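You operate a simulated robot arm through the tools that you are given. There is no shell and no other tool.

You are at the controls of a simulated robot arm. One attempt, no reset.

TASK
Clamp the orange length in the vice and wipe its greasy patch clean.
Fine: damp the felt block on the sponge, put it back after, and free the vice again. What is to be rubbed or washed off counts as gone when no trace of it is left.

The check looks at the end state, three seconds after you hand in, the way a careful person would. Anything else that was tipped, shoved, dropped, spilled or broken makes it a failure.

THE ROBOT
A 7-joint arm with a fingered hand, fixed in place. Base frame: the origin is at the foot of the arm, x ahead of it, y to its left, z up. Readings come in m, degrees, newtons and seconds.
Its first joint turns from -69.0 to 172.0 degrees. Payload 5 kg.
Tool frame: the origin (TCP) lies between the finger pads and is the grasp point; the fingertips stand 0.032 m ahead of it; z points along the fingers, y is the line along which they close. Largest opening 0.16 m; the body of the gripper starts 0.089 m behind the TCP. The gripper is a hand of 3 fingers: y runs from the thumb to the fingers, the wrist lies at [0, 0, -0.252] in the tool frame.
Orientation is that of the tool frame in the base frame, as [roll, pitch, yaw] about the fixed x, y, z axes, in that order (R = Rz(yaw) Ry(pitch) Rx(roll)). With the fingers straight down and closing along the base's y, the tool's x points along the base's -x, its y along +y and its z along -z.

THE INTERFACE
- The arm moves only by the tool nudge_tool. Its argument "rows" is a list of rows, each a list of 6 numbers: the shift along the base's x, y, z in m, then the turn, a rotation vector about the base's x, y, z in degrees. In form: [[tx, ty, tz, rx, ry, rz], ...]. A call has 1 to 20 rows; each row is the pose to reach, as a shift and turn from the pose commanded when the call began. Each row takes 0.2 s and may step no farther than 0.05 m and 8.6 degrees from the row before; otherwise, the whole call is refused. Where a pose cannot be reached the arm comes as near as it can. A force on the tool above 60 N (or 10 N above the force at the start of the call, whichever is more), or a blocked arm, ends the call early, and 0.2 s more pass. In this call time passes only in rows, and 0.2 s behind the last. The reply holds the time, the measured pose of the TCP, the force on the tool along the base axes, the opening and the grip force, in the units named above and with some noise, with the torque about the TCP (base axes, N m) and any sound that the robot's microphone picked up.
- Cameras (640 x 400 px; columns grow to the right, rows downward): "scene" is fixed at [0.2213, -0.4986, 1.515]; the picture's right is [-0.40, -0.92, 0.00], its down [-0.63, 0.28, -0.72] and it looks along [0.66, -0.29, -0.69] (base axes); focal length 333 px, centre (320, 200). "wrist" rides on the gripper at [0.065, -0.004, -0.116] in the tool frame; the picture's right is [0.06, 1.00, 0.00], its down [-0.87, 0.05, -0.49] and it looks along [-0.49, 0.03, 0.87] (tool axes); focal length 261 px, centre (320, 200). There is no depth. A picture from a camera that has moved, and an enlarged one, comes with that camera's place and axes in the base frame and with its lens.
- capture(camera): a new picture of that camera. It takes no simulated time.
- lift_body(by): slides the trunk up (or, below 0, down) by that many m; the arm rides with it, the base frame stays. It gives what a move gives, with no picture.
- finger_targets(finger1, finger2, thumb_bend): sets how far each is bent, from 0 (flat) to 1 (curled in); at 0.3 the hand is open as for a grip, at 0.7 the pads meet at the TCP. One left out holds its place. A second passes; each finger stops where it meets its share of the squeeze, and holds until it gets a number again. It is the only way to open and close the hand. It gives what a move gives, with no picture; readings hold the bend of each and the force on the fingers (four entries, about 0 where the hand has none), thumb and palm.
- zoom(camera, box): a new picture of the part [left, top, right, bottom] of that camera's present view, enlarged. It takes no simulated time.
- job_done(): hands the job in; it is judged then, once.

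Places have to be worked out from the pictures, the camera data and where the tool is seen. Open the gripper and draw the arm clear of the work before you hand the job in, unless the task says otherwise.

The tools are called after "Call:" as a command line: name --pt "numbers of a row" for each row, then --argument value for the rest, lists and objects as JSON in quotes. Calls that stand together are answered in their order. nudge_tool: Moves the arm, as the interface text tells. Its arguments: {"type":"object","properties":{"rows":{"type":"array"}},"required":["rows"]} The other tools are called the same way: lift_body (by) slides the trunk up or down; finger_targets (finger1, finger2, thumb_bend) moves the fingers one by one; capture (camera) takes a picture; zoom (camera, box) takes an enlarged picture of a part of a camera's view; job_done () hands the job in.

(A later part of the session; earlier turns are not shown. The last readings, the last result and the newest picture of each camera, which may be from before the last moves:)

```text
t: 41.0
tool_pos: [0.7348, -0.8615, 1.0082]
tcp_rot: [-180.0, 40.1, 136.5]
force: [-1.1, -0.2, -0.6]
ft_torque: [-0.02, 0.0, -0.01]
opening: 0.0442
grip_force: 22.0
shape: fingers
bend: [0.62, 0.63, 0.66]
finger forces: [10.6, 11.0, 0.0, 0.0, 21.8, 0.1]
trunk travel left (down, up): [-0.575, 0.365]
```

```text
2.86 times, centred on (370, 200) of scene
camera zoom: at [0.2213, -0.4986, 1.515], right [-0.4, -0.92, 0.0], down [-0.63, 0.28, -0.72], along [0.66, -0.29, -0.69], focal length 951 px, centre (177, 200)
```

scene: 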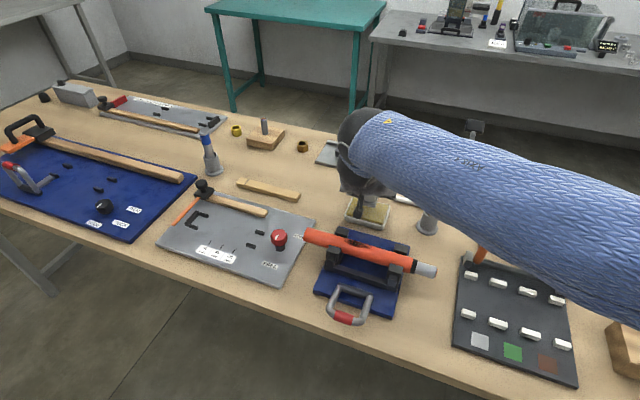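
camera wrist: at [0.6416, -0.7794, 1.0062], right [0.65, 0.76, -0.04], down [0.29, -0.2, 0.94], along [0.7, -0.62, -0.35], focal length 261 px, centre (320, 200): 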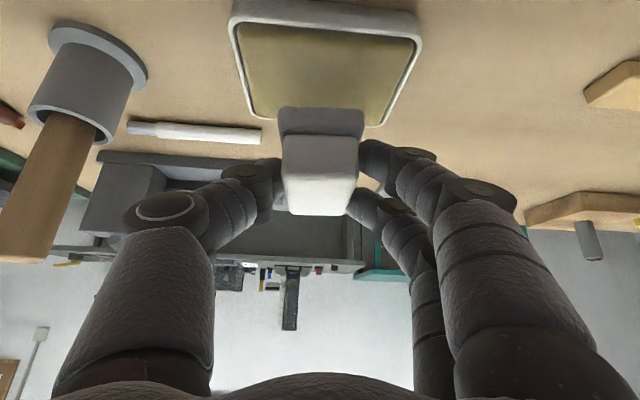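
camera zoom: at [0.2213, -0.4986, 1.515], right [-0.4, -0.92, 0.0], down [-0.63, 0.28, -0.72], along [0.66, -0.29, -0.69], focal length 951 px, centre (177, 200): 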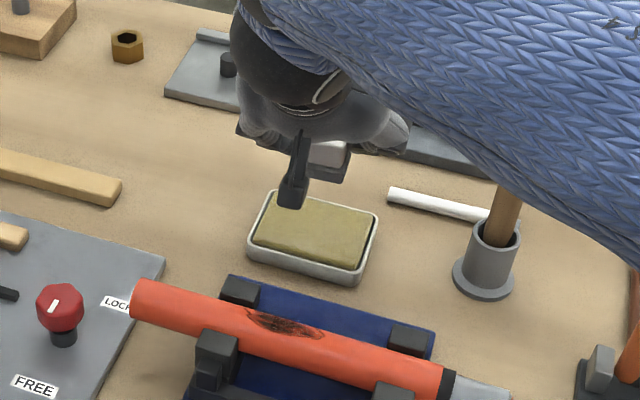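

The felt is now visibly darker (damp) and the tray is where it was. I'll carry the block over the bar, staying a few centimetres above it, and look at the patch and jaw tops closely.

Call:
nudge_tool --pt "-0.02 0.017 0.01 0 0 0" --pt "-0.05 0.042 0.02 0 0 0" --pt "-0.08 0.067 0.03 0 0 0" --pt "-0.105 0.089 0.03 0 0 0" --pt "-0.127 0.107 0.03 0 0 0"

Call:
capture --camera "wrist"

Call:
zoom --camera "scene" --box '[290, 170, 450, 310]'

```text
t: 42.2
tool_pos: [0.6072, -0.7541, 1.0402]
tcp_rot: [-180.0, 40.1, 136.6]
force: [0.3, -0.1, -0.7]
ft_torque: [-0.01, -0.01, -0.02]
opening: 0.0442
grip_force: 21.4
shape: fingers
bend: [0.62, 0.63, 0.66]
finger forces: [10.5, 10.9, 0.1, 0.0, 21.6, 0.0]
trunk travel left (down, up): [-0.575, 0.365]
```

```text
taken
camera wrist: at [0.5126, -0.6722, 1.0843], right [0.65, 0.76, -0.04], down [0.29, -0.2, 0.94], along [0.7, -0.62, -0.35], focal length 261 px, centre (320, 200)
```

wrist: 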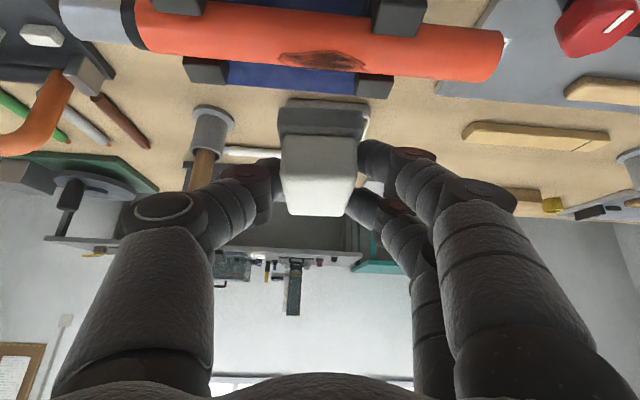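

```text
2.86 times, centred on (370, 240) of scene
camera zoom: at [0.2213, -0.4986, 1.515], right [-0.4, -0.92, 0.0], down [-0.63, 0.28, -0.72], along [0.66, -0.29, -0.69], focal length 951 px, centre (177, 86)
```

zoom: 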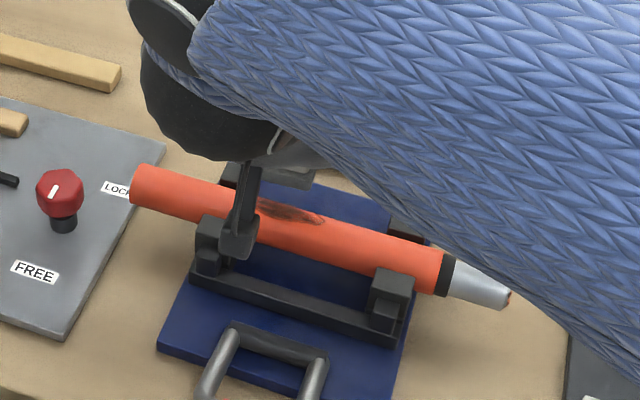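

I'll zoom the wrist view onto the patch and the flanking jaws.

Call:
zoom --camera "wrist" --box '[140, 0, 480, 130]'

Call:
zoom --camera "wrist" --box '[250, 20, 400, 130]'

```text
1.88 times, centred on (310, 65) of wrist
camera zoom: at [0.5126, -0.6722, 1.0843], right [0.65, 0.76, -0.04], down [0.29, -0.2, 0.94], along [0.7, -0.62, -0.35], focal length 491 px, centre (339, 454)
```

zoom: 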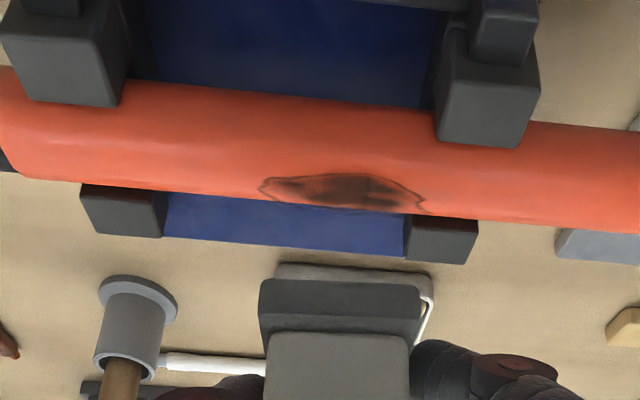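

```text
3.64 times, centred on (325, 75) of wrist
camera zoom: at [0.5126, -0.6722, 1.0843], right [0.65, 0.76, -0.04], down [0.29, -0.2, 0.94], along [0.7, -0.62, -0.35], focal length 948 px, centre (302, 654)
```

zoom: 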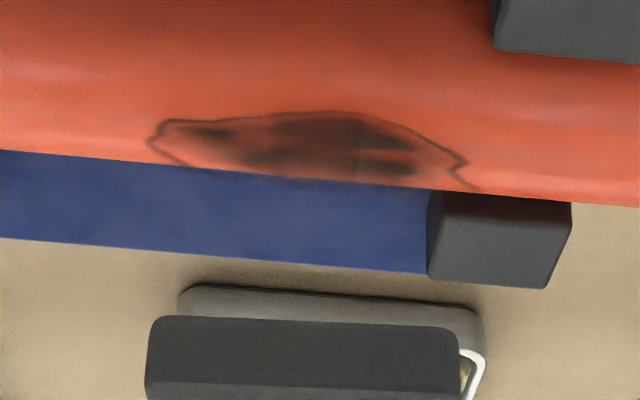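

The patch runs over the bar's crown and somewhat down the far side, and its tip reaches slightly between the jaws. I'll lower the felt onto the crown in steps and find the contact height.

Call:
nudge_tool --pt "0 0 -0.02 0 0 0" --pt "0.0 -0.001 -0.04 0 0 0" --pt "0.0 -0.001 -0.05 0 0 0" --pt "0.0 -0.001 -0.055 0 0 0"

Call:
nudge_tool --pt "0 0 -0.003 0 0 0" --pt "0 0 -0.006 0 0 0"

Call:
zoom --camera "wrist" --box '[200, 0, 440, 230]'

```text
t: 43.2
tool_pos: [0.6083, -0.7559, 0.9827]
tcp_rot: [179.9, 40.0, 136.4]
force: [0.0, -0.7, -0.8]
ft_torque: [0.01, -0.01, -0.03]
opening: 0.044
grip_force: 21.2
shape: fingers
bend: [0.62, 0.63, 0.66]
finger forces: [10.5, 10.8, 0.0, 0.0, 21.6, 0.0]
trunk travel left (down, up): [-0.575, 0.365]
```

```text
t: 43.8
tool_pos: [0.6067, -0.7565, 0.9767]
tcp_rot: [-180.0, 40.0, 136.5]
force: [-1.0, -0.5, 0.0]
ft_torque: [-0.02, 0.04, -0.02]
opening: 0.0438
grip_force: 21.3
shape: fingers
bend: [0.62, 0.63, 0.66]
finger forces: [10.5, 10.9, 0.0, 0.0, 21.6, 0.0]
trunk travel left (down, up): [-0.575, 0.365]
```

```text
1.74 times, centred on (320, 115) of wrist
camera zoom: at [0.513, -0.6745, 1.0222], right [0.65, 0.76, -0.04], down [0.29, -0.2, 0.94], along [0.7, -0.62, -0.35], focal length 453 px, centre (320, 348)
```

zoom: 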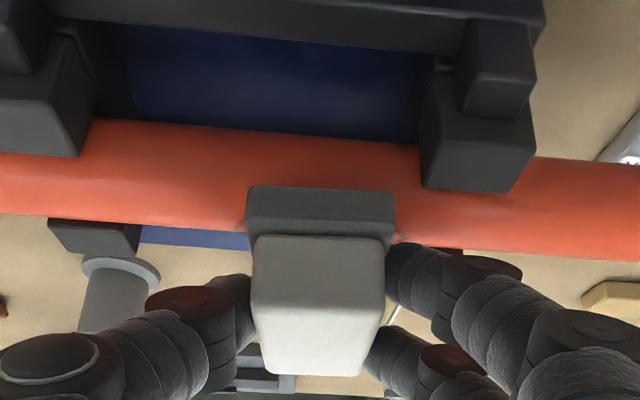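

Not yet in contact (felt bottom ≈0.926). I continue in 2–3 mm steps.

Call:
nudge_tool --pt "0 0 -0.002 0 0 0" --pt "0 0 -0.004 0 0 0"

Call:
nudge_tool --pt "0 0 -0.002 0 0 0" --pt "0 0 -0.003 0 0 0"

```text
t: 44.4
tool_pos: [0.6076, -0.7573, 0.9728]
tcp_rot: [-180.0, 40.0, 136.6]
force: [0.2, -0.9, -0.9]
ft_torque: [0.0, 0.01, -0.01]
opening: 0.0441
grip_force: 22.0
shape: fingers
bend: [0.62, 0.63, 0.66]
finger forces: [10.5, 10.9, 0.0, 0.1, 21.6, 0.0]
trunk travel left (down, up): [-0.575, 0.365]
```

```text
t: 45.0
tool_pos: [0.608, -0.7575, 0.9705]
tcp_rot: [-180.0, 40.1, 136.5]
force: [-0.8, -0.5, 3.5]
ft_torque: [0.01, -0.09, -0.01]
opening: 0.0437
grip_force: 21.7
shape: fingers
bend: [0.62, 0.63, 0.66]
finger forces: [11.2, 10.4, 0.0, 0.0, 22.1, 0.1]
trunk travel left (down, up): [-0.575, 0.365]
```

Contact at z≈0.971, so the bar's crown is at about 0.920. I'll press slightly more and make strokes along the bar axis.

Call:
nudge_tool --pt "-0.0048 -0.0051 -0.0006 0 0 0" --pt "-0.0096 -0.0102 -0.0006 0 0 0" --pt "-0.0145 -0.0152 -0.0006 0 0 0" --pt "-0.0096 -0.0102 -0.0006 0 0 0" --pt "-0.0048 -0.0051 -0.0006 0 0 0" --pt "0 0 -0.0006 0 0 0" --pt "0.0048 0.0051 -0.0006 0 0 0" --pt "0.0083 0.0087 -0.0006 0 0 0" --pt "0.0041 0.0044 -0.0006 0 0 0" --pt "-0.0028 -0.0029 -0.0006 0 0 0"

Call:
zoom --camera "wrist" --box '[200, 0, 440, 230]'

```text
t: 47.2
tool_pos: [0.6045, -0.759, 0.971]
tcp_rot: [180.0, 40.1, 136.6]
force: [1.8, 1.6, 8.7]
ft_torque: [0.04, -0.19, 0.01]
opening: 0.0444
grip_force: 23.1
shape: fingers
bend: [0.62, 0.64, 0.66]
finger forces: [12.3, 11.5, 0.0, 0.0, 21.6, 0.0]
trunk travel left (down, up): [-0.575, 0.365]
```

```text
1.74 times, centred on (320, 115) of wrist
camera zoom: at [0.5102, -0.6765, 1.0151], right [0.65, 0.76, -0.04], down [0.29, -0.2, 0.94], along [0.7, -0.62, -0.35], focal length 453 px, centre (320, 348)
```

zoom: 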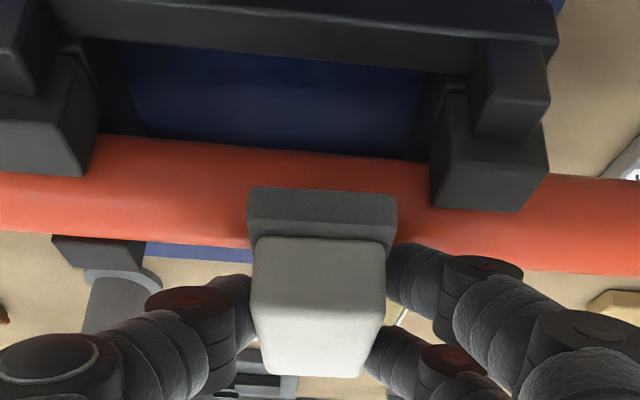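

Strokes ran smoothly at about 9 N. I'll lift and look at what remains of the patch.

Call:
nudge_tool --pt "0 0 0.01 0 0 0" --pt "0.0 0.0 0.04 0 0 0" --pt "0.02 -0.018 0.07 0 0 0"

Call:
zoom --camera "wrist" --box '[220, 0, 420, 125]'

Call:
zoom --camera "scene" --box '[310, 210, 410, 280]'

```text
t: 48.0
tool_pos: [0.6246, -0.779, 1.0383]
tcp_rot: [-180.0, 39.9, 136.5]
force: [0.5, -0.5, -0.8]
ft_torque: [0.02, 0.01, -0.01]
opening: 0.0441
grip_force: 21.5
shape: fingers
bend: [0.62, 0.63, 0.66]
finger forces: [10.6, 11.0, 0.0, 0.0, 21.6, 0.0]
trunk travel left (down, up): [-0.575, 0.365]
```

```text
3.20 times, centred on (320, 62) of wrist
camera zoom: at [0.5304, -0.697, 1.0833], right [0.65, 0.76, -0.04], down [0.29, -0.2, 0.93], along [0.7, -0.62, -0.35], focal length 834 px, centre (320, 640)
```

zoom: 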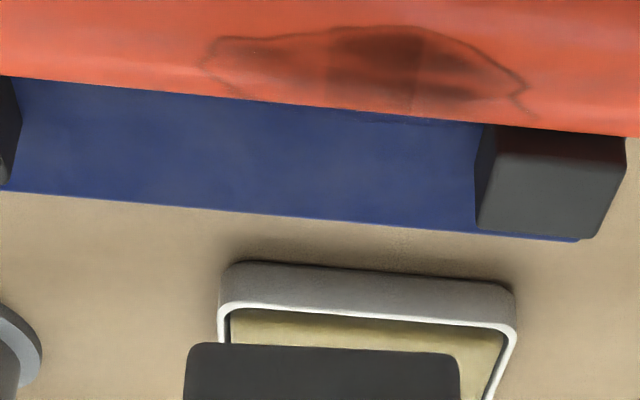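

```text
5.71 times, centred on (360, 245) of scene
camera zoom: at [0.2213, -0.4986, 1.515], right [-0.4, -0.92, 0.0], down [-0.63, 0.28, -0.72], along [0.66, -0.29, -0.69], focal length 1903 px, centre (91, -57)
```

zoom: 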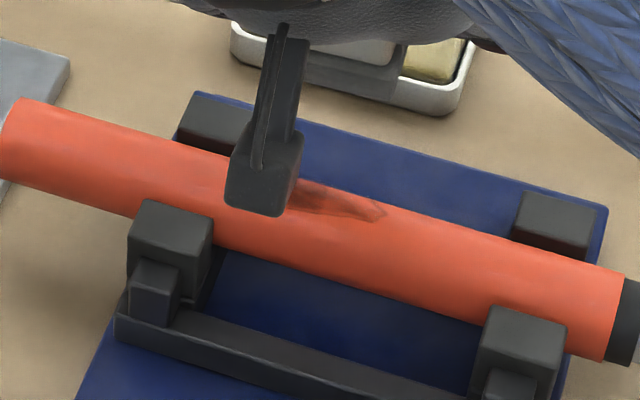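

The grease has faded over its whole width, but a trace clearly remains, so more strokes are needed. I'll go back down and run a longer series of strokes.

Call:
nudge_tool --pt "-0.02 0.018 -0.04 0 0 0" --pt "-0.02 0.018 -0.065 0 0 0" --pt "-0.02 0.018 -0.0705 0 0 0" --pt "-0.0255 0.0122 -0.0705 0 0 0" --pt "-0.031 0.0064 -0.0705 0 0 0" --pt "-0.0351 0.002 -0.0705 0 0 0" --pt "-0.0296 0.0078 -0.0705 0 0 0" --pt "-0.0241 0.0136 -0.0705 0 0 0" --pt "-0.0186 0.0195 -0.0705 0 0 0" --pt "-0.0131 0.0253 -0.0705 0 0 0" --pt "-0.0076 0.0311 -0.0705 0 0 0" --pt "-0.0131 0.0253 -0.0705 0 0 0" --pt "-0.0186 0.0195 -0.0705 0 0 0" --pt "-0.0241 0.0136 -0.0705 0 0 0" --pt "-0.0296 0.0078 -0.0705 0 0 0" --pt "-0.0351 0.002 -0.0705 0 0 0" --pt "-0.0296 0.0078 -0.0705 0 0 0" --pt "-0.0241 0.0136 -0.0705 0 0 0" --pt "-0.0186 0.0195 -0.0705 0 0 0" --pt "-0.0131 0.0253 -0.0705 0 0 0"

```text
t: 52.2
tool_pos: [0.6108, -0.7522, 0.9689]
tcp_rot: [180.0, 40.2, 136.6]
force: [-2.2, -3.0, 8.7]
ft_torque: [-0.13, -0.05, -0.05]
opening: 0.0441
grip_force: 23.1
shape: fingers
bend: [0.63, 0.64, 0.66]
finger forces: [10.7, 10.2, 0.0, 0.0, 24.2, 0.0]
trunk travel left (down, up): [-0.575, 0.365]
```

Strokes pass freely, also over the jaw end. Another series, slightly firmer, then I'll check.

Call:
nudge_tool --pt "0.0055 0.0058 -0.0004 0 0 0" --pt "0.0083 0.0087 -0.0004 0 0 0" --pt "0.0028 0.0029 -0.0004 0 0 0" --pt "-0.0028 -0.0029 -0.0004 0 0 0" --pt "-0.0083 -0.0087 -0.0004 0 0 0" --pt "-0.0138 -0.0145 -0.0004 0 0 0" --pt "-0.0193 -0.0203 -0.0004 0 0 0" --pt "-0.0234 -0.0247 -0.0004 0 0 0" --pt "-0.0179 -0.0189 -0.0004 0 0 0" --pt "-0.0124 -0.0131 -0.0004 0 0 0" --pt "-0.0069 -0.0073 -0.0004 0 0 0" --pt "-0.0014 -0.0015 -0.0004 0 0 0" --pt "0.0041 0.0044 -0.0004 0 0 0" --pt "0.0083 0.0087 -0.0004 0 0 0" --pt "0.0028 0.0029 -0.0004 0 0 0" --pt "-0.0028 -0.0029 -0.0004 0 0 0" --pt "-0.0083 -0.0087 -0.0004 0 0 0" --pt "-0.0138 -0.0145 0.0 0 0 0" --pt "-0.0138 -0.0145 0.02 0 0 0" --pt "0.0 -0.03 0.06 0 0 0"

Call:
zoom --camera "wrist" --box '[220, 0, 420, 125]'

Call:
zoom --camera "scene" --box '[310, 210, 410, 280]'

```text
t: 56.4
tool_pos: [0.611, -0.7835, 1.0284]
tcp_rot: [180.0, 40.1, 136.5]
force: [-0.4, 0.9, 0.2]
ft_torque: [0.0, 0.0, -0.01]
opening: 0.0442
grip_force: 21.5
shape: fingers
bend: [0.62, 0.64, 0.66]
finger forces: [11.0, 10.6, 0.0, 0.1, 21.6, 0.0]
trunk travel left (down, up): [-0.575, 0.365]
```

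```text
3.20 times, centred on (320, 62) of wrist
camera zoom: at [0.5163, -0.7008, 1.074], right [0.65, 0.76, -0.04], down [0.29, -0.2, 0.94], along [0.7, -0.62, -0.35], focal length 834 px, centre (320, 640)
```

zoom: 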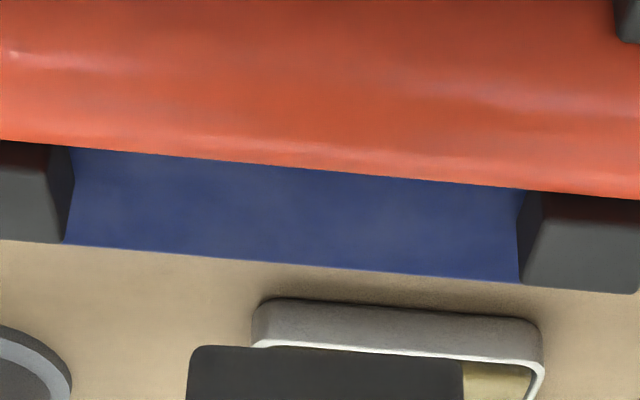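

```text
5.71 times, centred on (360, 245) of scene
camera zoom: at [0.2213, -0.4986, 1.515], right [-0.4, -0.92, 0.0], down [-0.63, 0.28, -0.72], along [0.66, -0.29, -0.69], focal length 1903 px, centre (91, -57)
```

zoom: 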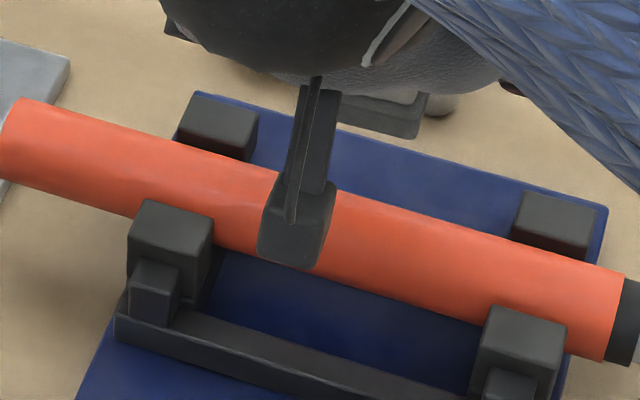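

The patch looks gone from these two views. To be sure about the far side of the bar I'll tip the hand upright and look straight down on it.

Call:
nudge_tool --pt "0.008 -0.002 0.007 5.5 5.8 0" --pt "0.016 -0.004 0.014 11.0 11.6 0" --pt "0.024 -0.006 0.021 16.5 17.4 0" --pt "0.032 -0.008 0.028 22.0 23.2 0" --pt "0.038 -0.01 0.035 27.5 29.0 0"

Call:
capture --camera "wrist"

Call:
zoom --camera "wrist" --box '[200, 10, 440, 160]'

Call:
zoom --camera "scene" --box '[310, 210, 410, 280]'

```text
t: 57.6
tool_pos: [0.6518, -0.7936, 1.0599]
tcp_rot: [-180.0, -0.2, 136.5]
force: [1.5, -0.6, -2.1]
ft_torque: [0.02, 0.06, 0.0]
opening: 0.0439
grip_force: 20.2
shape: fingers
bend: [0.62, 0.64, 0.66]
finger forces: [10.3, 10.1, 0.1, 0.1, 20.3, 0.0]
trunk travel left (down, up): [-0.575, 0.365]
```

```text
taken
camera wrist: at [0.6007, -0.7518, 1.175], right [0.64, 0.77, 0.0], down [0.67, -0.56, 0.49], along [0.37, -0.31, -0.87], focal length 261 px, centre (320, 200)
```

wrist: 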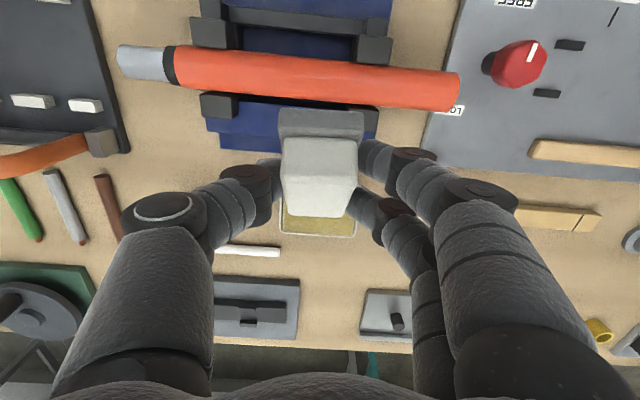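

```text
2.67 times, centred on (320, 85) of wrist
camera zoom: at [0.6007, -0.7518, 1.175], right [0.64, 0.77, 0.0], down [0.67, -0.56, 0.49], along [0.37, -0.31, -0.87], focal length 695 px, centre (320, 507)
```

zoom: 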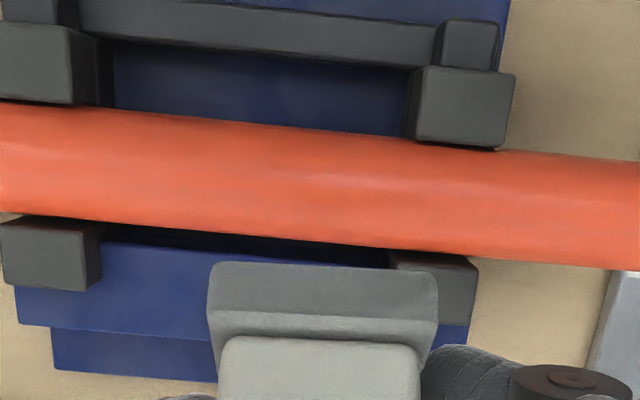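

```text
5.71 times, centred on (360, 245) of scene
camera zoom: at [0.2213, -0.4986, 1.515], right [-0.4, -0.92, 0.0], down [-0.63, 0.28, -0.72], along [0.66, -0.29, -0.69], focal length 1903 px, centre (91, -57)
```

zoom: 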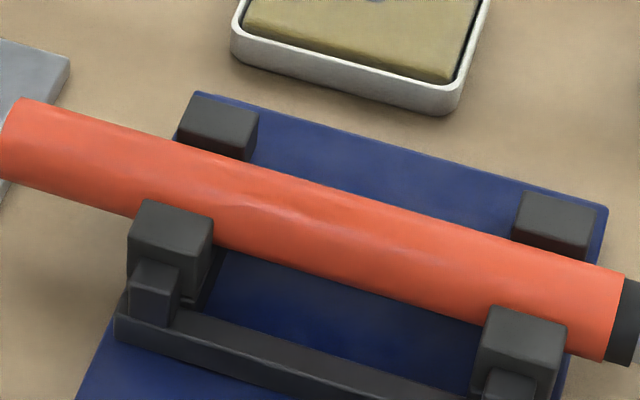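

The bar looks clean all round. One more close zoom for faint traces near the crown and at the jaw end.

Call:
zoom --camera "wrist" --box '[250, 45, 390, 110]'

Call:
zoom --camera "scene" --box '[330, 228, 390, 268]'

```text
4.57 times, centred on (320, 78) of wrist
camera zoom: at [0.6007, -0.7518, 1.175], right [0.64, 0.77, 0.0], down [0.67, -0.56, 0.49], along [0.37, -0.31, -0.87], focal length 1192 px, centre (320, 760)
```

zoom: 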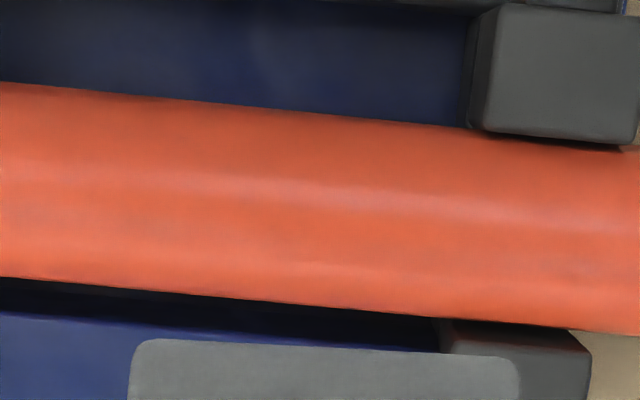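

```text
10.00 times, centred on (360, 248) of scene
camera zoom: at [0.2213, -0.4986, 1.515], right [-0.4, -0.92, 0.0], down [-0.63, 0.28, -0.72], along [0.66, -0.29, -0.69], focal length 3330 px, centre (-80, -280)
```

zoom: 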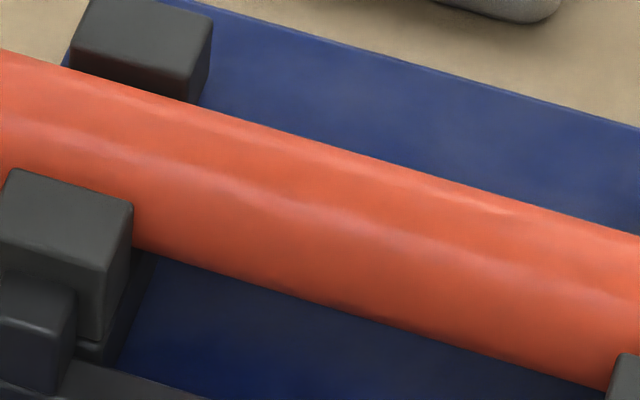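

No trace visible. To be certain nothing faint is left, I'll run one more series of strokes over the whole patch area, including both ends.

Call:
nudge_tool --pt "-0.01 0.01 0 -5.5 -5.8 0" --pt "-0.02 0.02 -0.01 -11 -11.6 0" --pt "-0.03 0.03 -0.02 -16.5 -17.4 0" --pt "-0.038 0.04 -0.035 -22 -23.2 0" --pt "-0.038 0.04 -0.055 -27.5 -29 0" --pt "-0.038 0.04 -0.085 -27.5 -29 0" --pt "-0.038 0.04 -0.0952 -27.5 -29 0" --pt "-0.0325 0.0458 -0.0952 -27.5 -29 0" --pt "-0.038 0.04 -0.0952 -27.5 -29 0" --pt "-0.0435 0.0342 -0.0952 -27.5 -29 0" --pt "-0.049 0.0284 -0.0952 -27.5 -29 0" --pt "-0.0545 0.0226 -0.0952 -27.5 -29 0" --pt "-0.06 0.0168 -0.0952 -27.5 -29 0" --pt "-0.0545 0.0226 -0.0952 -27.5 -29 0" --pt "-0.049 0.0284 -0.0952 -27.5 -29 0" --pt "-0.0435 0.0342 -0.0952 -27.5 -29 0" --pt "-0.038 0.04 -0.0952 -27.5 -29 0" --pt "-0.0325 0.0458 -0.0952 -27.5 -29 0" --pt "-0.038 0.04 -0.0952 -27.5 -29 0" --pt "-0.0435 0.0342 -0.0952 -27.5 -29 0"

```text
t: 61.8
tool_pos: [0.6066, -0.7569, 0.9688]
tcp_rot: [180.0, 40.1, 136.5]
force: [1.2, 2.7, 7.3]
ft_torque: [0.02, -0.14, 0.02]
opening: 0.0433
grip_force: 22.3
shape: fingers
bend: [0.62, 0.64, 0.66]
finger forces: [12.1, 11.5, 0.0, 0.0, 20.8, 0.0]
trunk travel left (down, up): [-0.575, 0.365]
```

Contact stayed at about 7 N throughout. Now I'll lift, carry the felt block back and stop about 2 cm above its original spot.

Call:
nudge_tool --pt "0 0 0.01 0 0 0" --pt "0.01 0 0.05 0 0 0" --pt "0.05 -0.006 0.06 0 0 0" --pt "0.095 -0.0112 0.06 0 0 0" --pt "0.14 -0.0166 0.06 0 0 0" --pt "0.18 -0.0213 0.06 0 0 0" --pt "0.2164 -0.0256 0.06 0 0 0" --pt "0.2164 -0.0256 0.02 0 0 0" --pt "0.2164 -0.0256 -0.02 0 0 0" --pt "0.2164 -0.0256 -0.05 0 0 0"

Call:
capture --camera "wrist"

Call:
zoom --camera "scene" --box '[270, 140, 430, 280]'

```text
t: 64.0
tool_pos: [0.8239, -0.7846, 0.9172]
tcp_rot: [-180.0, 40.0, 136.5]
force: [-0.8, -0.2, -1.4]
ft_torque: [0.0, 0.0, -0.02]
opening: 0.0434
grip_force: 19.2
shape: fingers
bend: [0.62, 0.64, 0.66]
finger forces: [10.1, 9.8, 0.0, 0.1, 19.9, 0.0]
trunk travel left (down, up): [-0.575, 0.365]
```

```text
taken
camera wrist: at [0.7292, -0.702, 0.9625], right [0.65, 0.76, -0.04], down [0.29, -0.2, 0.94], along [0.7, -0.62, -0.35], focal length 261 px, centre (320, 200)
```

wrist: 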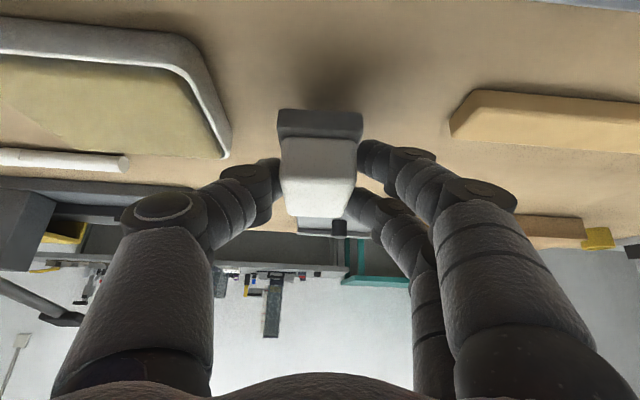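

```text
2.86 times, centred on (350, 210) of scene
camera zoom: at [0.2213, -0.4986, 1.515], right [-0.4, -0.92, 0.0], down [-0.63, 0.28, -0.72], along [0.66, -0.29, -0.69], focal length 951 px, centre (234, 171)
```

zoom: 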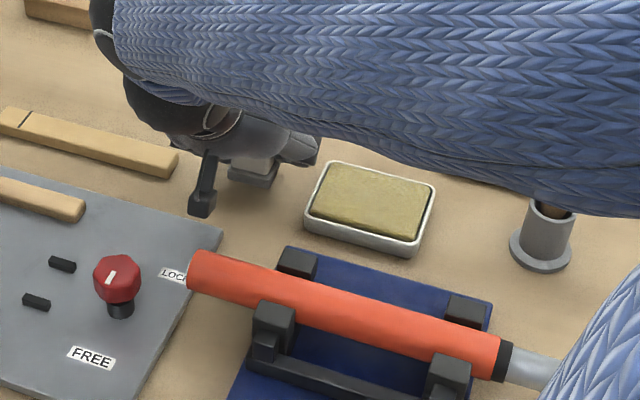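

The block is above its original place and unchanged in the grip. I'll lower it to the table in small steps.

Call:
nudge_tool --pt "0 0 -0.01 0 0 0" --pt "0 0 -0.017 0 0 0" --pt "0 0 -0.02 0 0 0"

Call:
nudge_tool --pt "0 0 -0.001 0 0 0" --pt "0 0 -0.002 0 0 0"

```text
t: 64.8
tool_pos: [0.8235, -0.7839, 0.8976]
tcp_rot: [-180.0, 40.0, 136.4]
force: [1.2, -0.3, -0.2]
ft_torque: [0.0, 0.03, 0.02]
opening: 0.0434
grip_force: 19.6
shape: fingers
bend: [0.62, 0.64, 0.66]
finger forces: [10.2, 9.8, 0.0, 0.0, 19.9, 0.1]
trunk travel left (down, up): [-0.575, 0.365]
```

```text
t: 65.4
tool_pos: [0.8221, -0.7828, 0.8956]
tcp_rot: [179.9, 40.1, 136.6]
force: [0.3, -0.5, 0.3]
ft_torque: [0.02, 0.01, 0.02]
opening: 0.0434
grip_force: 19.5
shape: fingers
bend: [0.62, 0.64, 0.66]
finger forces: [10.1, 9.9, 0.0, 0.0, 19.9, 0.0]
trunk travel left (down, up): [-0.575, 0.365]
```

Still no contact force at the original grasp height; I'll go on in 1 mm steps.

Call:
nudge_tool --pt "0 0 -0.001 0 0 0" --pt "0 0 -0.002 0 0 0"

Call:
zoom --camera "wrist" --box '[220, 60, 420, 230]'

```text
t: 66.0
tool_pos: [0.8222, -0.7849, 0.8948]
tcp_rot: [179.9, 40.0, 136.4]
force: [-0.1, -0.4, -0.8]
ft_torque: [0.01, 0.04, 0.0]
opening: 0.0434
grip_force: 19.9
shape: fingers
bend: [0.62, 0.64, 0.66]
finger forces: [10.1, 9.8, 0.0, 0.0, 19.9, 0.0]
trunk travel left (down, up): [-0.575, 0.365]
```

```text
2.35 times, centred on (320, 145) of wrist
camera zoom: at [0.7281, -0.7013, 0.9398], right [0.65, 0.76, -0.04], down [0.29, -0.2, 0.94], along [0.7, -0.62, -0.35], focal length 613 px, centre (320, 329)
```

zoom: 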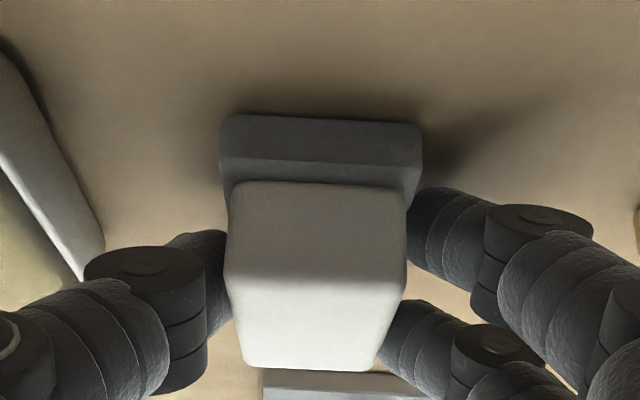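

Still free of the table, the block having slid up a little in the grip while pressing. I continue down gently.

Call:
nudge_tool --pt "0 0 -0.001 0 0 0" --pt "0 0 -0.002 0 0 0"

Call:
nudge_tool --pt "0 0 -0.001 0 0 0"

```text
t: 66.6
tool_pos: [0.822, -0.7833, 0.893]
tcp_rot: [180.0, 40.1, 136.5]
force: [0.5, -0.2, 5.4]
ft_torque: [-0.01, -0.1, -0.03]
opening: 0.0437
grip_force: 20.4
shape: fingers
bend: [0.62, 0.64, 0.66]
finger forces: [10.2, 9.6, 0.0, 0.0, 20.7, 0.0]
trunk travel left (down, up): [-0.575, 0.365]
```

```text
t: 67.0
tool_pos: [0.8226, -0.784, 0.8938]
tcp_rot: [180.0, 40.3, 136.5]
force: [0.1, -3.1, 8.8]
ft_torque: [-0.15, -0.16, -0.04]
opening: 0.0435
grip_force: 20.8
shape: fingers
bend: [0.62, 0.64, 0.66]
finger forces: [10.7, 9.6, 0.1, 0.0, 21.7, 0.1]
trunk travel left (down, up): [-0.575, 0.365]
```

The block sits on the table (≈7 N). I'll relieve 1 mm and open gently, keeping the thumb clear of the tray.

Call:
nudge_tool --pt "0 0 0.001 0 0 0"

Call:
finger_targets --finger1 0.6 --finger2 0.6 --thumb_bend 0.62

Call:
finger_targets --finger1 0.54 --finger2 0.54 --thumb_bend 0.57

Call:
capture --camera "wrist"

```text
t: 67.4
tool_pos: [0.8233, -0.7828, 0.8943]
tcp_rot: [180.0, 40.1, 136.5]
force: [2.2, -3.9, 7.8]
ft_torque: [-0.14, -0.17, -0.04]
opening: 0.0435
grip_force: 19.9
shape: fingers
bend: [0.62, 0.64, 0.66]
finger forces: [10.4, 9.7, 0.0, 0.1, 21.0, 0.1]
trunk travel left (down, up): [-0.575, 0.365]
```

```text
t: 68.4
tool_pos: [0.822, -0.7827, 0.8931]
tcp_rot: [-179.9, 40.1, 136.5]
force: [0.1, -1.4, 8.8]
ft_torque: [0.06, -0.2, -0.05]
opening: 0.0466
grip_force: 5.3
shape: fingers
bend: [0.61, 0.6, 0.62]
finger forces: [8.0, 0.1, 0.1, 0.0, 2.6, 0.0]
trunk travel left (down, up): [-0.575, 0.365]
```

```text
t: 69.4
tool_pos: [0.8217, -0.7832, 0.8923]
tcp_rot: [180.0, 40.1, 136.5]
force: [-3.4, -1.5, 9.8]
ft_torque: [0.12, -0.11, 0.03]
opening: 0.056
grip_force: 5.1
shape: fingers
bend: [0.6, 0.54, 0.56]
finger forces: [9.7, 0.1, 0.1, 0.1, 0.1, 0.0]
trunk travel left (down, up): [-0.575, 0.365]
```

```text
taken
camera wrist: at [0.7272, -0.7007, 0.9388], right [0.65, 0.76, -0.04], down [0.29, -0.2, 0.94], along [0.7, -0.62, -0.35], focal length 261 px, centre (320, 200)
```

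wrist: 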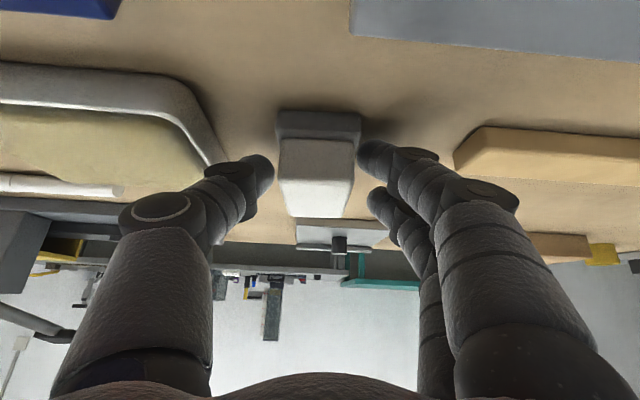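

Finger 1's tip is resting on the felt ledge (about 10 N upward). I'll raise the hand a few millimetres to free it.

Call:
nudge_tool --pt "0 0 0.002 0 0 0" --pt "0 0 0.004 0 0 0"

Call:
zoom --camera "wrist" --box '[220, 60, 420, 230]'

```text
t: 70.0
tool_pos: [0.8237, -0.7831, 0.896]
tcp_rot: [-179.9, 40.0, 136.5]
force: [-0.7, -0.1, 0.0]
ft_torque: [-0.02, -0.01, 0.0]
opening: 0.0664
grip_force: 0.0
shape: fingers
bend: [0.54, 0.54, 0.56]
finger forces: [0.0, 0.0, 0.1, 0.0, 0.0, 0.0]
trunk travel left (down, up): [-0.575, 0.365]
```

```text
2.35 times, centred on (320, 145) of wrist
camera zoom: at [0.728, -0.7008, 0.9415], right [0.65, 0.76, -0.04], down [0.29, -0.2, 0.94], along [0.7, -0.62, -0.35], focal length 613 px, centre (320, 329)
```

zoom: 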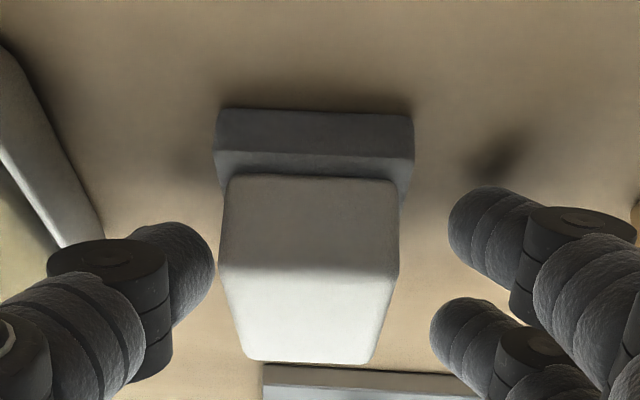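

All fingers are free and the block stands flat. I'll rise straight up and compare its position with the start.

Call:
nudge_tool --pt "0 0 0.02 0 0 0" --pt "0 0 0.05 0 0 0" --pt "0 0 0.09 0 0 0" --pt "-0.01 0.01 0.13 0 0 0"

Call:
capture --camera "wrist"

Call:
zoom --camera "scene" --box '[300, 170, 400, 240]'

```text
t: 71.0
tool_pos: [0.8119, -0.7741, 1.0276]
tcp_rot: [-179.9, 40.0, 136.5]
force: [0.1, 0.7, -0.7]
ft_torque: [0.01, 0.0, 0.02]
opening: 0.0665
grip_force: 0.1
shape: fingers
bend: [0.54, 0.54, 0.56]
finger forces: [0.1, 0.0, 0.0, 0.0, 0.1, 0.1]
trunk travel left (down, up): [-0.575, 0.365]
```

```text
taken
camera wrist: at [0.717, -0.6907, 1.0731], right [0.65, 0.76, -0.04], down [0.29, -0.2, 0.94], along [0.7, -0.62, -0.35], focal length 261 px, centre (320, 200)
```

wrist: 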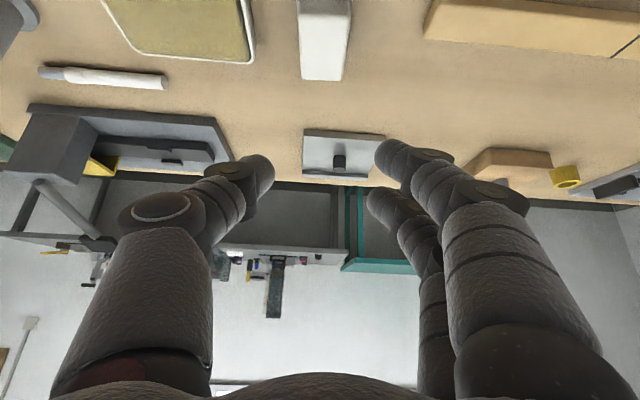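

```text
5.71 times, centred on (350, 205) of scene
camera zoom: at [0.2213, -0.4986, 1.515], right [-0.4, -0.92, 0.0], down [-0.63, 0.28, -0.72], along [0.66, -0.29, -0.69], focal length 1903 px, centre (149, 171)
```

zoom: 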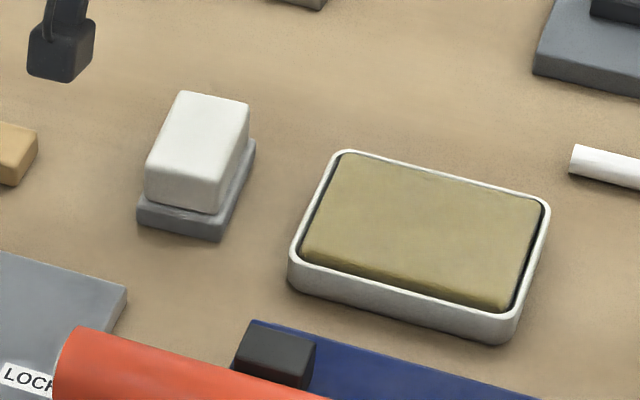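

Block and tray are back exactly at their starting pixels. Next I free the vice: retract, straighten the hand, and turn it as before to straddle the lowered handle.

Call:
nudge_tool --pt "-0.033 0.025 0.02 4.59 4.84 0" --pt "-0.066 0.05 0.04 9.18 9.67 0" --pt "-0.099 0.075 0.06 13.77 14.51 0" --pt "-0.132 0.1 0.08 18.36 19.34 0" --pt "-0.165 0.125 0.1 22.95 24.18 0" --pt "-0.198 0.15 0.12 27.54 29.0 0"

Call:
nudge_tool --pt "-0.0125 -0.004 -0.005 0 0 8.2" --pt "-0.025 -0.008 -0.01 0 0 16.4" --pt "-0.0375 -0.012 -0.015 0 0 24.6" --pt "-0.05 -0.016 -0.02 0 0 32.8" --pt "-0.0625 -0.02 -0.025 0 0 41.0" --pt "-0.075 -0.024 -0.03 0 0 49.2" --pt "-0.0875 -0.028 -0.035 0 0 57.4" --pt "-0.1 -0.032 -0.04 0 0 65.6" --pt "-0.1125 -0.036 -0.045 0 0 73.8" --pt "-0.125 -0.04 -0.05 0 0 82.0" --pt "-0.138 -0.044 -0.06 0 0 90.0"

Call:
capture --camera "wrist"

Call:
capture --camera "scene"

```text
t: 72.4
tool_pos: [0.6144, -0.6223, 1.1475]
tcp_rot: [-179.9, 0.0, 136.6]
force: [0.4, -0.3, 0.2]
ft_torque: [-0.05, -0.05, -0.01]
opening: 0.0665
grip_force: 0.1
shape: fingers
bend: [0.54, 0.54, 0.56]
finger forces: [0.0, 0.0, 0.1, 0.1, 0.1, 0.1]
trunk travel left (down, up): [-0.575, 0.365]
```

```text
t: 74.8
tool_pos: [0.4767, -0.6681, 1.0866]
tcp_rot: [180.0, 0.2, -133.2]
force: [-0.9, -0.3, 0.9]
ft_torque: [0.02, -0.04, 0.0]
opening: 0.0668
grip_force: 0.1
shape: fingers
bend: [0.54, 0.54, 0.56]
finger forces: [0.0, 0.1, 0.0, 0.0, 0.0, 0.1]
trunk travel left (down, up): [-0.575, 0.365]
```

```text
taken
camera wrist: at [0.433, -0.7184, 1.2008], right [-0.77, 0.64, 0.0], down [0.56, 0.67, 0.49], along [0.32, 0.38, -0.87], focal length 261 px, centre (320, 200)
```

wrist: 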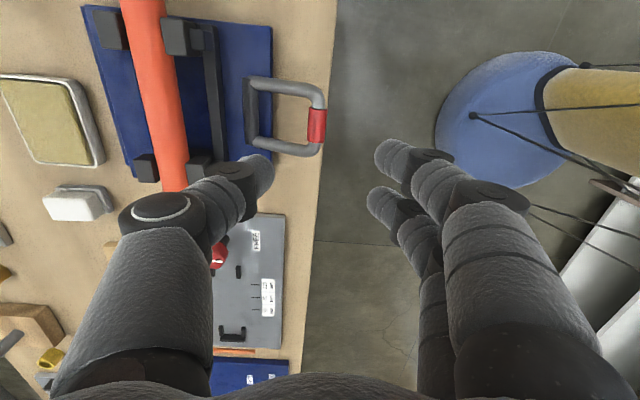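

```text
taken
```

scene: 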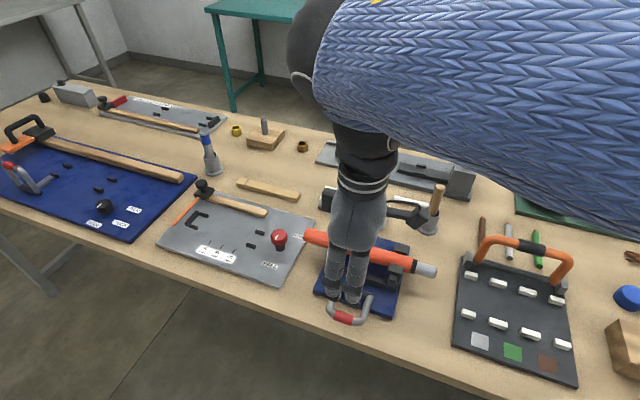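

The lever's grip is right below, at about (0.481,-0.667,0.91). I'll descend with fingers either side of it and check part-way.

Call:
nudge_tool --pt "0.002 0.0 -0.04 0 0 0" --pt "0.004 0.001 -0.08 0 0 0" --pt "0.004 0.001 -0.12 0 0 0"

Call:
capture --camera "wrist"

```text
t: 75.6
tool_pos: [0.4808, -0.6683, 0.9666]
tcp_rot: [179.8, 0.0, -133.5]
force: [0.7, -0.3, -0.4]
ft_torque: [0.04, 0.03, -0.02]
opening: 0.0666
grip_force: 0.0
shape: fingers
bend: [0.54, 0.54, 0.56]
finger forces: [0.0, 0.0, 0.0, 0.0, 0.0, 0.1]
trunk travel left (down, up): [-0.575, 0.365]
```

```text
taken
camera wrist: at [0.4369, -0.7187, 1.0804], right [-0.77, 0.64, 0.0], down [0.56, 0.67, 0.49], along [0.32, 0.38, -0.87], focal length 261 px, centre (320, 200)
```

wrist: 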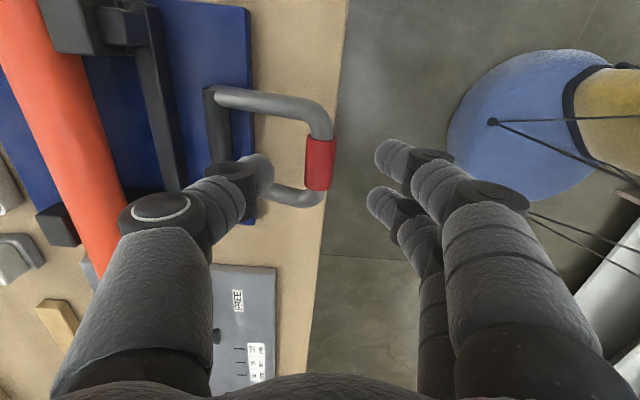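

The grip is centred, about 5 cm below the TCP (z≈0.915). I'll descend 4.7 cm and close on it.

Call:
nudge_tool --pt "0 0 -0.025 0 0 0" --pt "0 0 -0.047 0 0 0"

Call:
finger_targets --finger1 0.66 --finger2 0.66 --thumb_bend 0.66

Call:
capture --camera "wrist"

```text
t: 76.2
tool_pos: [0.4802, -0.6658, 0.92]
tcp_rot: [-180.0, 0.2, -133.5]
force: [-0.2, -0.5, 0.0]
ft_torque: [-0.01, 0.01, 0.0]
opening: 0.0666
grip_force: 0.0
shape: fingers
bend: [0.54, 0.54, 0.56]
finger forces: [0.1, 0.0, 0.1, 0.0, 0.0, 0.0]
trunk travel left (down, up): [-0.575, 0.365]
```

```text
t: 77.2
tool_pos: [0.4808, -0.6674, 0.9199]
tcp_rot: [180.0, 0.1, -133.5]
force: [0.4, -0.3, -0.7]
ft_torque: [0.01, -0.04, 0.0]
opening: 0.0265
grip_force: 0.7
shape: fingers
bend: [0.66, 0.66, 0.66]
finger forces: [0.0, 0.1, 0.1, 0.1, 0.7, 0.0]
trunk travel left (down, up): [-0.575, 0.365]
```

```text
taken
camera wrist: at [0.4368, -0.7172, 1.0336], right [-0.77, 0.64, 0.0], down [0.56, 0.67, 0.49], along [0.32, 0.38, -0.87], focal length 261 px, centre (320, 200)
```

wrist: 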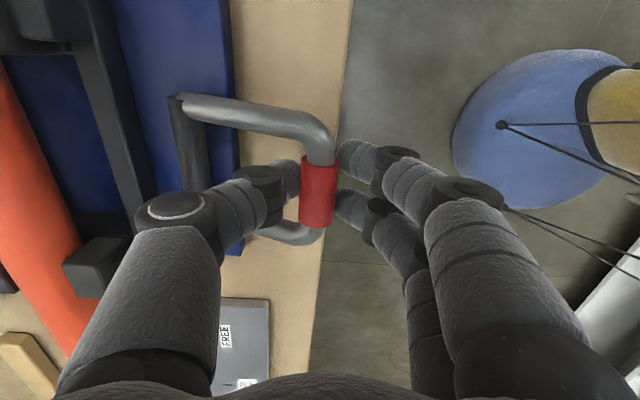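

The grip is caged between pads. I'll squeeze a bit so I can lift it, then follow the arc up and toward the bar.

Call:
finger_targets --finger1 0.72 --finger2 0.72 --thumb_bend 0.7

Call:
nudge_tool --pt "0.0017 -0.0016 0.0038 0 0 0" --pt "0.0035 -0.0033 0.0077 0 0 0" --pt "0.0083 -0.0078 0.016 0 0 0"

Call:
capture --camera "wrist"

```text
t: 78.2
tool_pos: [0.4792, -0.6658, 0.9193]
tcp_rot: [-180.0, 0.1, -133.5]
force: [-0.7, 1.1, 0.4]
ft_torque: [-0.01, 0.03, -0.03]
opening: 0.0213
grip_force: 8.1
shape: fingers
bend: [0.7, 0.7, 0.68]
finger forces: [4.7, 4.2, 0.0, 0.1, 6.7, 0.1]
trunk travel left (down, up): [-0.575, 0.365]
```

```text
t: 79.0
tool_pos: [0.4883, -0.6754, 0.9363]
tcp_rot: [179.9, 0.1, -133.5]
force: [-1.6, -0.1, -0.7]
ft_torque: [0.01, 0.05, -0.01]
opening: 0.0185
grip_force: 5.0
shape: fingers
bend: [0.71, 0.71, 0.69]
finger forces: [3.1, 2.9, 0.0, 0.0, 4.9, 0.0]
trunk travel left (down, up): [-0.575, 0.365]
```

```text
taken
camera wrist: at [0.4451, -0.7251, 1.0501], right [-0.77, 0.64, 0.0], down [0.56, 0.67, 0.49], along [0.32, 0.38, -0.87], focal length 261 px, centre (320, 200)
```

wrist: 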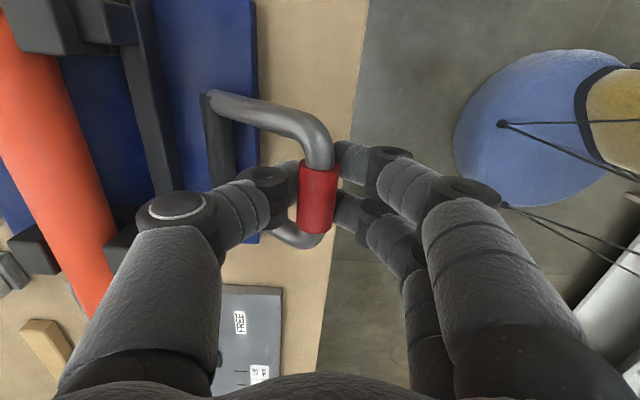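

The lever follows with only a few newtons. I continue along the arc.

Call:
nudge_tool --pt "0.0032 -0.003 0.0045 0 0 0" --pt "0.0064 -0.0061 0.0085 0 0 0" --pt "0.0135 -0.0128 0.0156 0 0 0" --pt "0.0213 -0.0202 0.0213 0 0 0" --pt "0.0295 -0.028 0.0255 0 0 0"

Call:
capture --camera "wrist"

```text
t: 80.2
tool_pos: [0.5175, -0.7028, 0.9607]
tcp_rot: [179.8, 0.0, -133.5]
force: [-1.6, -1.6, -5.0]
ft_torque: [0.04, 0.08, -0.02]
opening: 0.0139
grip_force: 3.4
shape: fingers
bend: [0.71, 0.71, 0.69]
finger forces: [1.3, 1.1, 0.0, 0.0, 4.3, 0.0]
trunk travel left (down, up): [-0.575, 0.365]
```

```text
taken
camera wrist: at [0.4746, -0.7533, 1.075], right [-0.77, 0.64, 0.0], down [0.56, 0.67, 0.49], along [0.32, 0.38, -0.87], focal length 261 px, centre (320, 200)
```

wrist: 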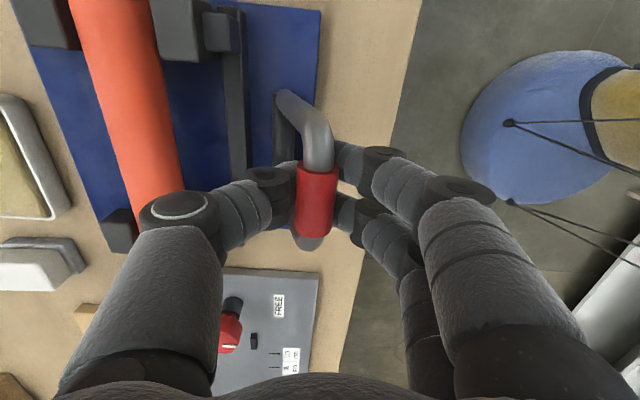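

Lever is nearly upright. I'll complete the swing to its original stop with the final ~2.5 cm.

Call:
nudge_tool --pt "0.0043 -0.0041 0.0 0 0 0" --pt "0.0087 -0.0083 0.0 0 0 0" --pt "0.013 -0.0124 0.0 0 0 0" --pt "0.0167 -0.0158 0.0 0 0 0"

Call:
capture --camera "wrist"

```text
t: 81.2
tool_pos: [0.5344, -0.7189, 0.9606]
tcp_rot: [-179.9, 0.1, -133.4]
force: [-1.2, 0.2, -1.0]
ft_torque: [0.06, 0.03, -0.02]
opening: 0.0105
grip_force: 0.8
shape: fingers
bend: [0.72, 0.72, 0.7]
finger forces: [0.7, 0.5, 0.0, 0.0, 0.7, 0.0]
trunk travel left (down, up): [-0.575, 0.365]
```

```text
taken
camera wrist: at [0.4915, -0.7688, 1.0754], right [-0.77, 0.64, 0.0], down [0.56, 0.67, 0.49], along [0.32, 0.38, -0.87], focal length 261 px, centre (320, 200)
```

wrist: 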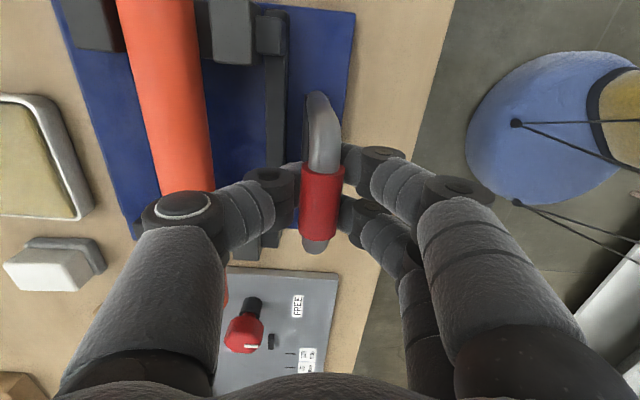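

About 5 mm short of the original upright position. I'll push gently on to the stop.

Call:
nudge_tool --pt "0.0029 -0.0028 0.0 0 0 0" --pt "0.0058 -0.0055 0.0 0 0 0" --pt "0.008 -0.0076 0.0 0 0 0"

Call:
capture --camera "wrist"

```text
t: 82.0
tool_pos: [0.5417, -0.725, 0.961]
tcp_rot: [180.0, 0.1, -133.5]
force: [-4.5, 4.0, -1.9]
ft_torque: [0.03, 0.02, -0.03]
opening: 0.0118
grip_force: 1.7
shape: fingers
bend: [0.71, 0.71, 0.7]
finger forces: [2.6, 2.3, 0.1, 0.0, 0.0, 0.0]
trunk travel left (down, up): [-0.575, 0.365]
```

```text
taken
camera wrist: at [0.4991, -0.7762, 1.0752], right [-0.77, 0.64, 0.0], down [0.56, 0.67, 0.49], along [0.32, 0.38, -0.87], focal length 261 px, centre (320, 200)
```

wrist: 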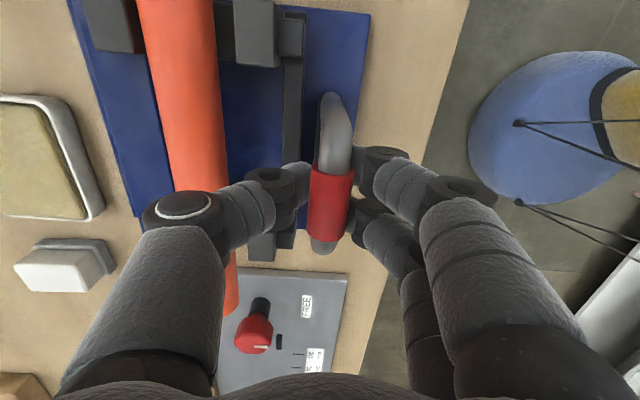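

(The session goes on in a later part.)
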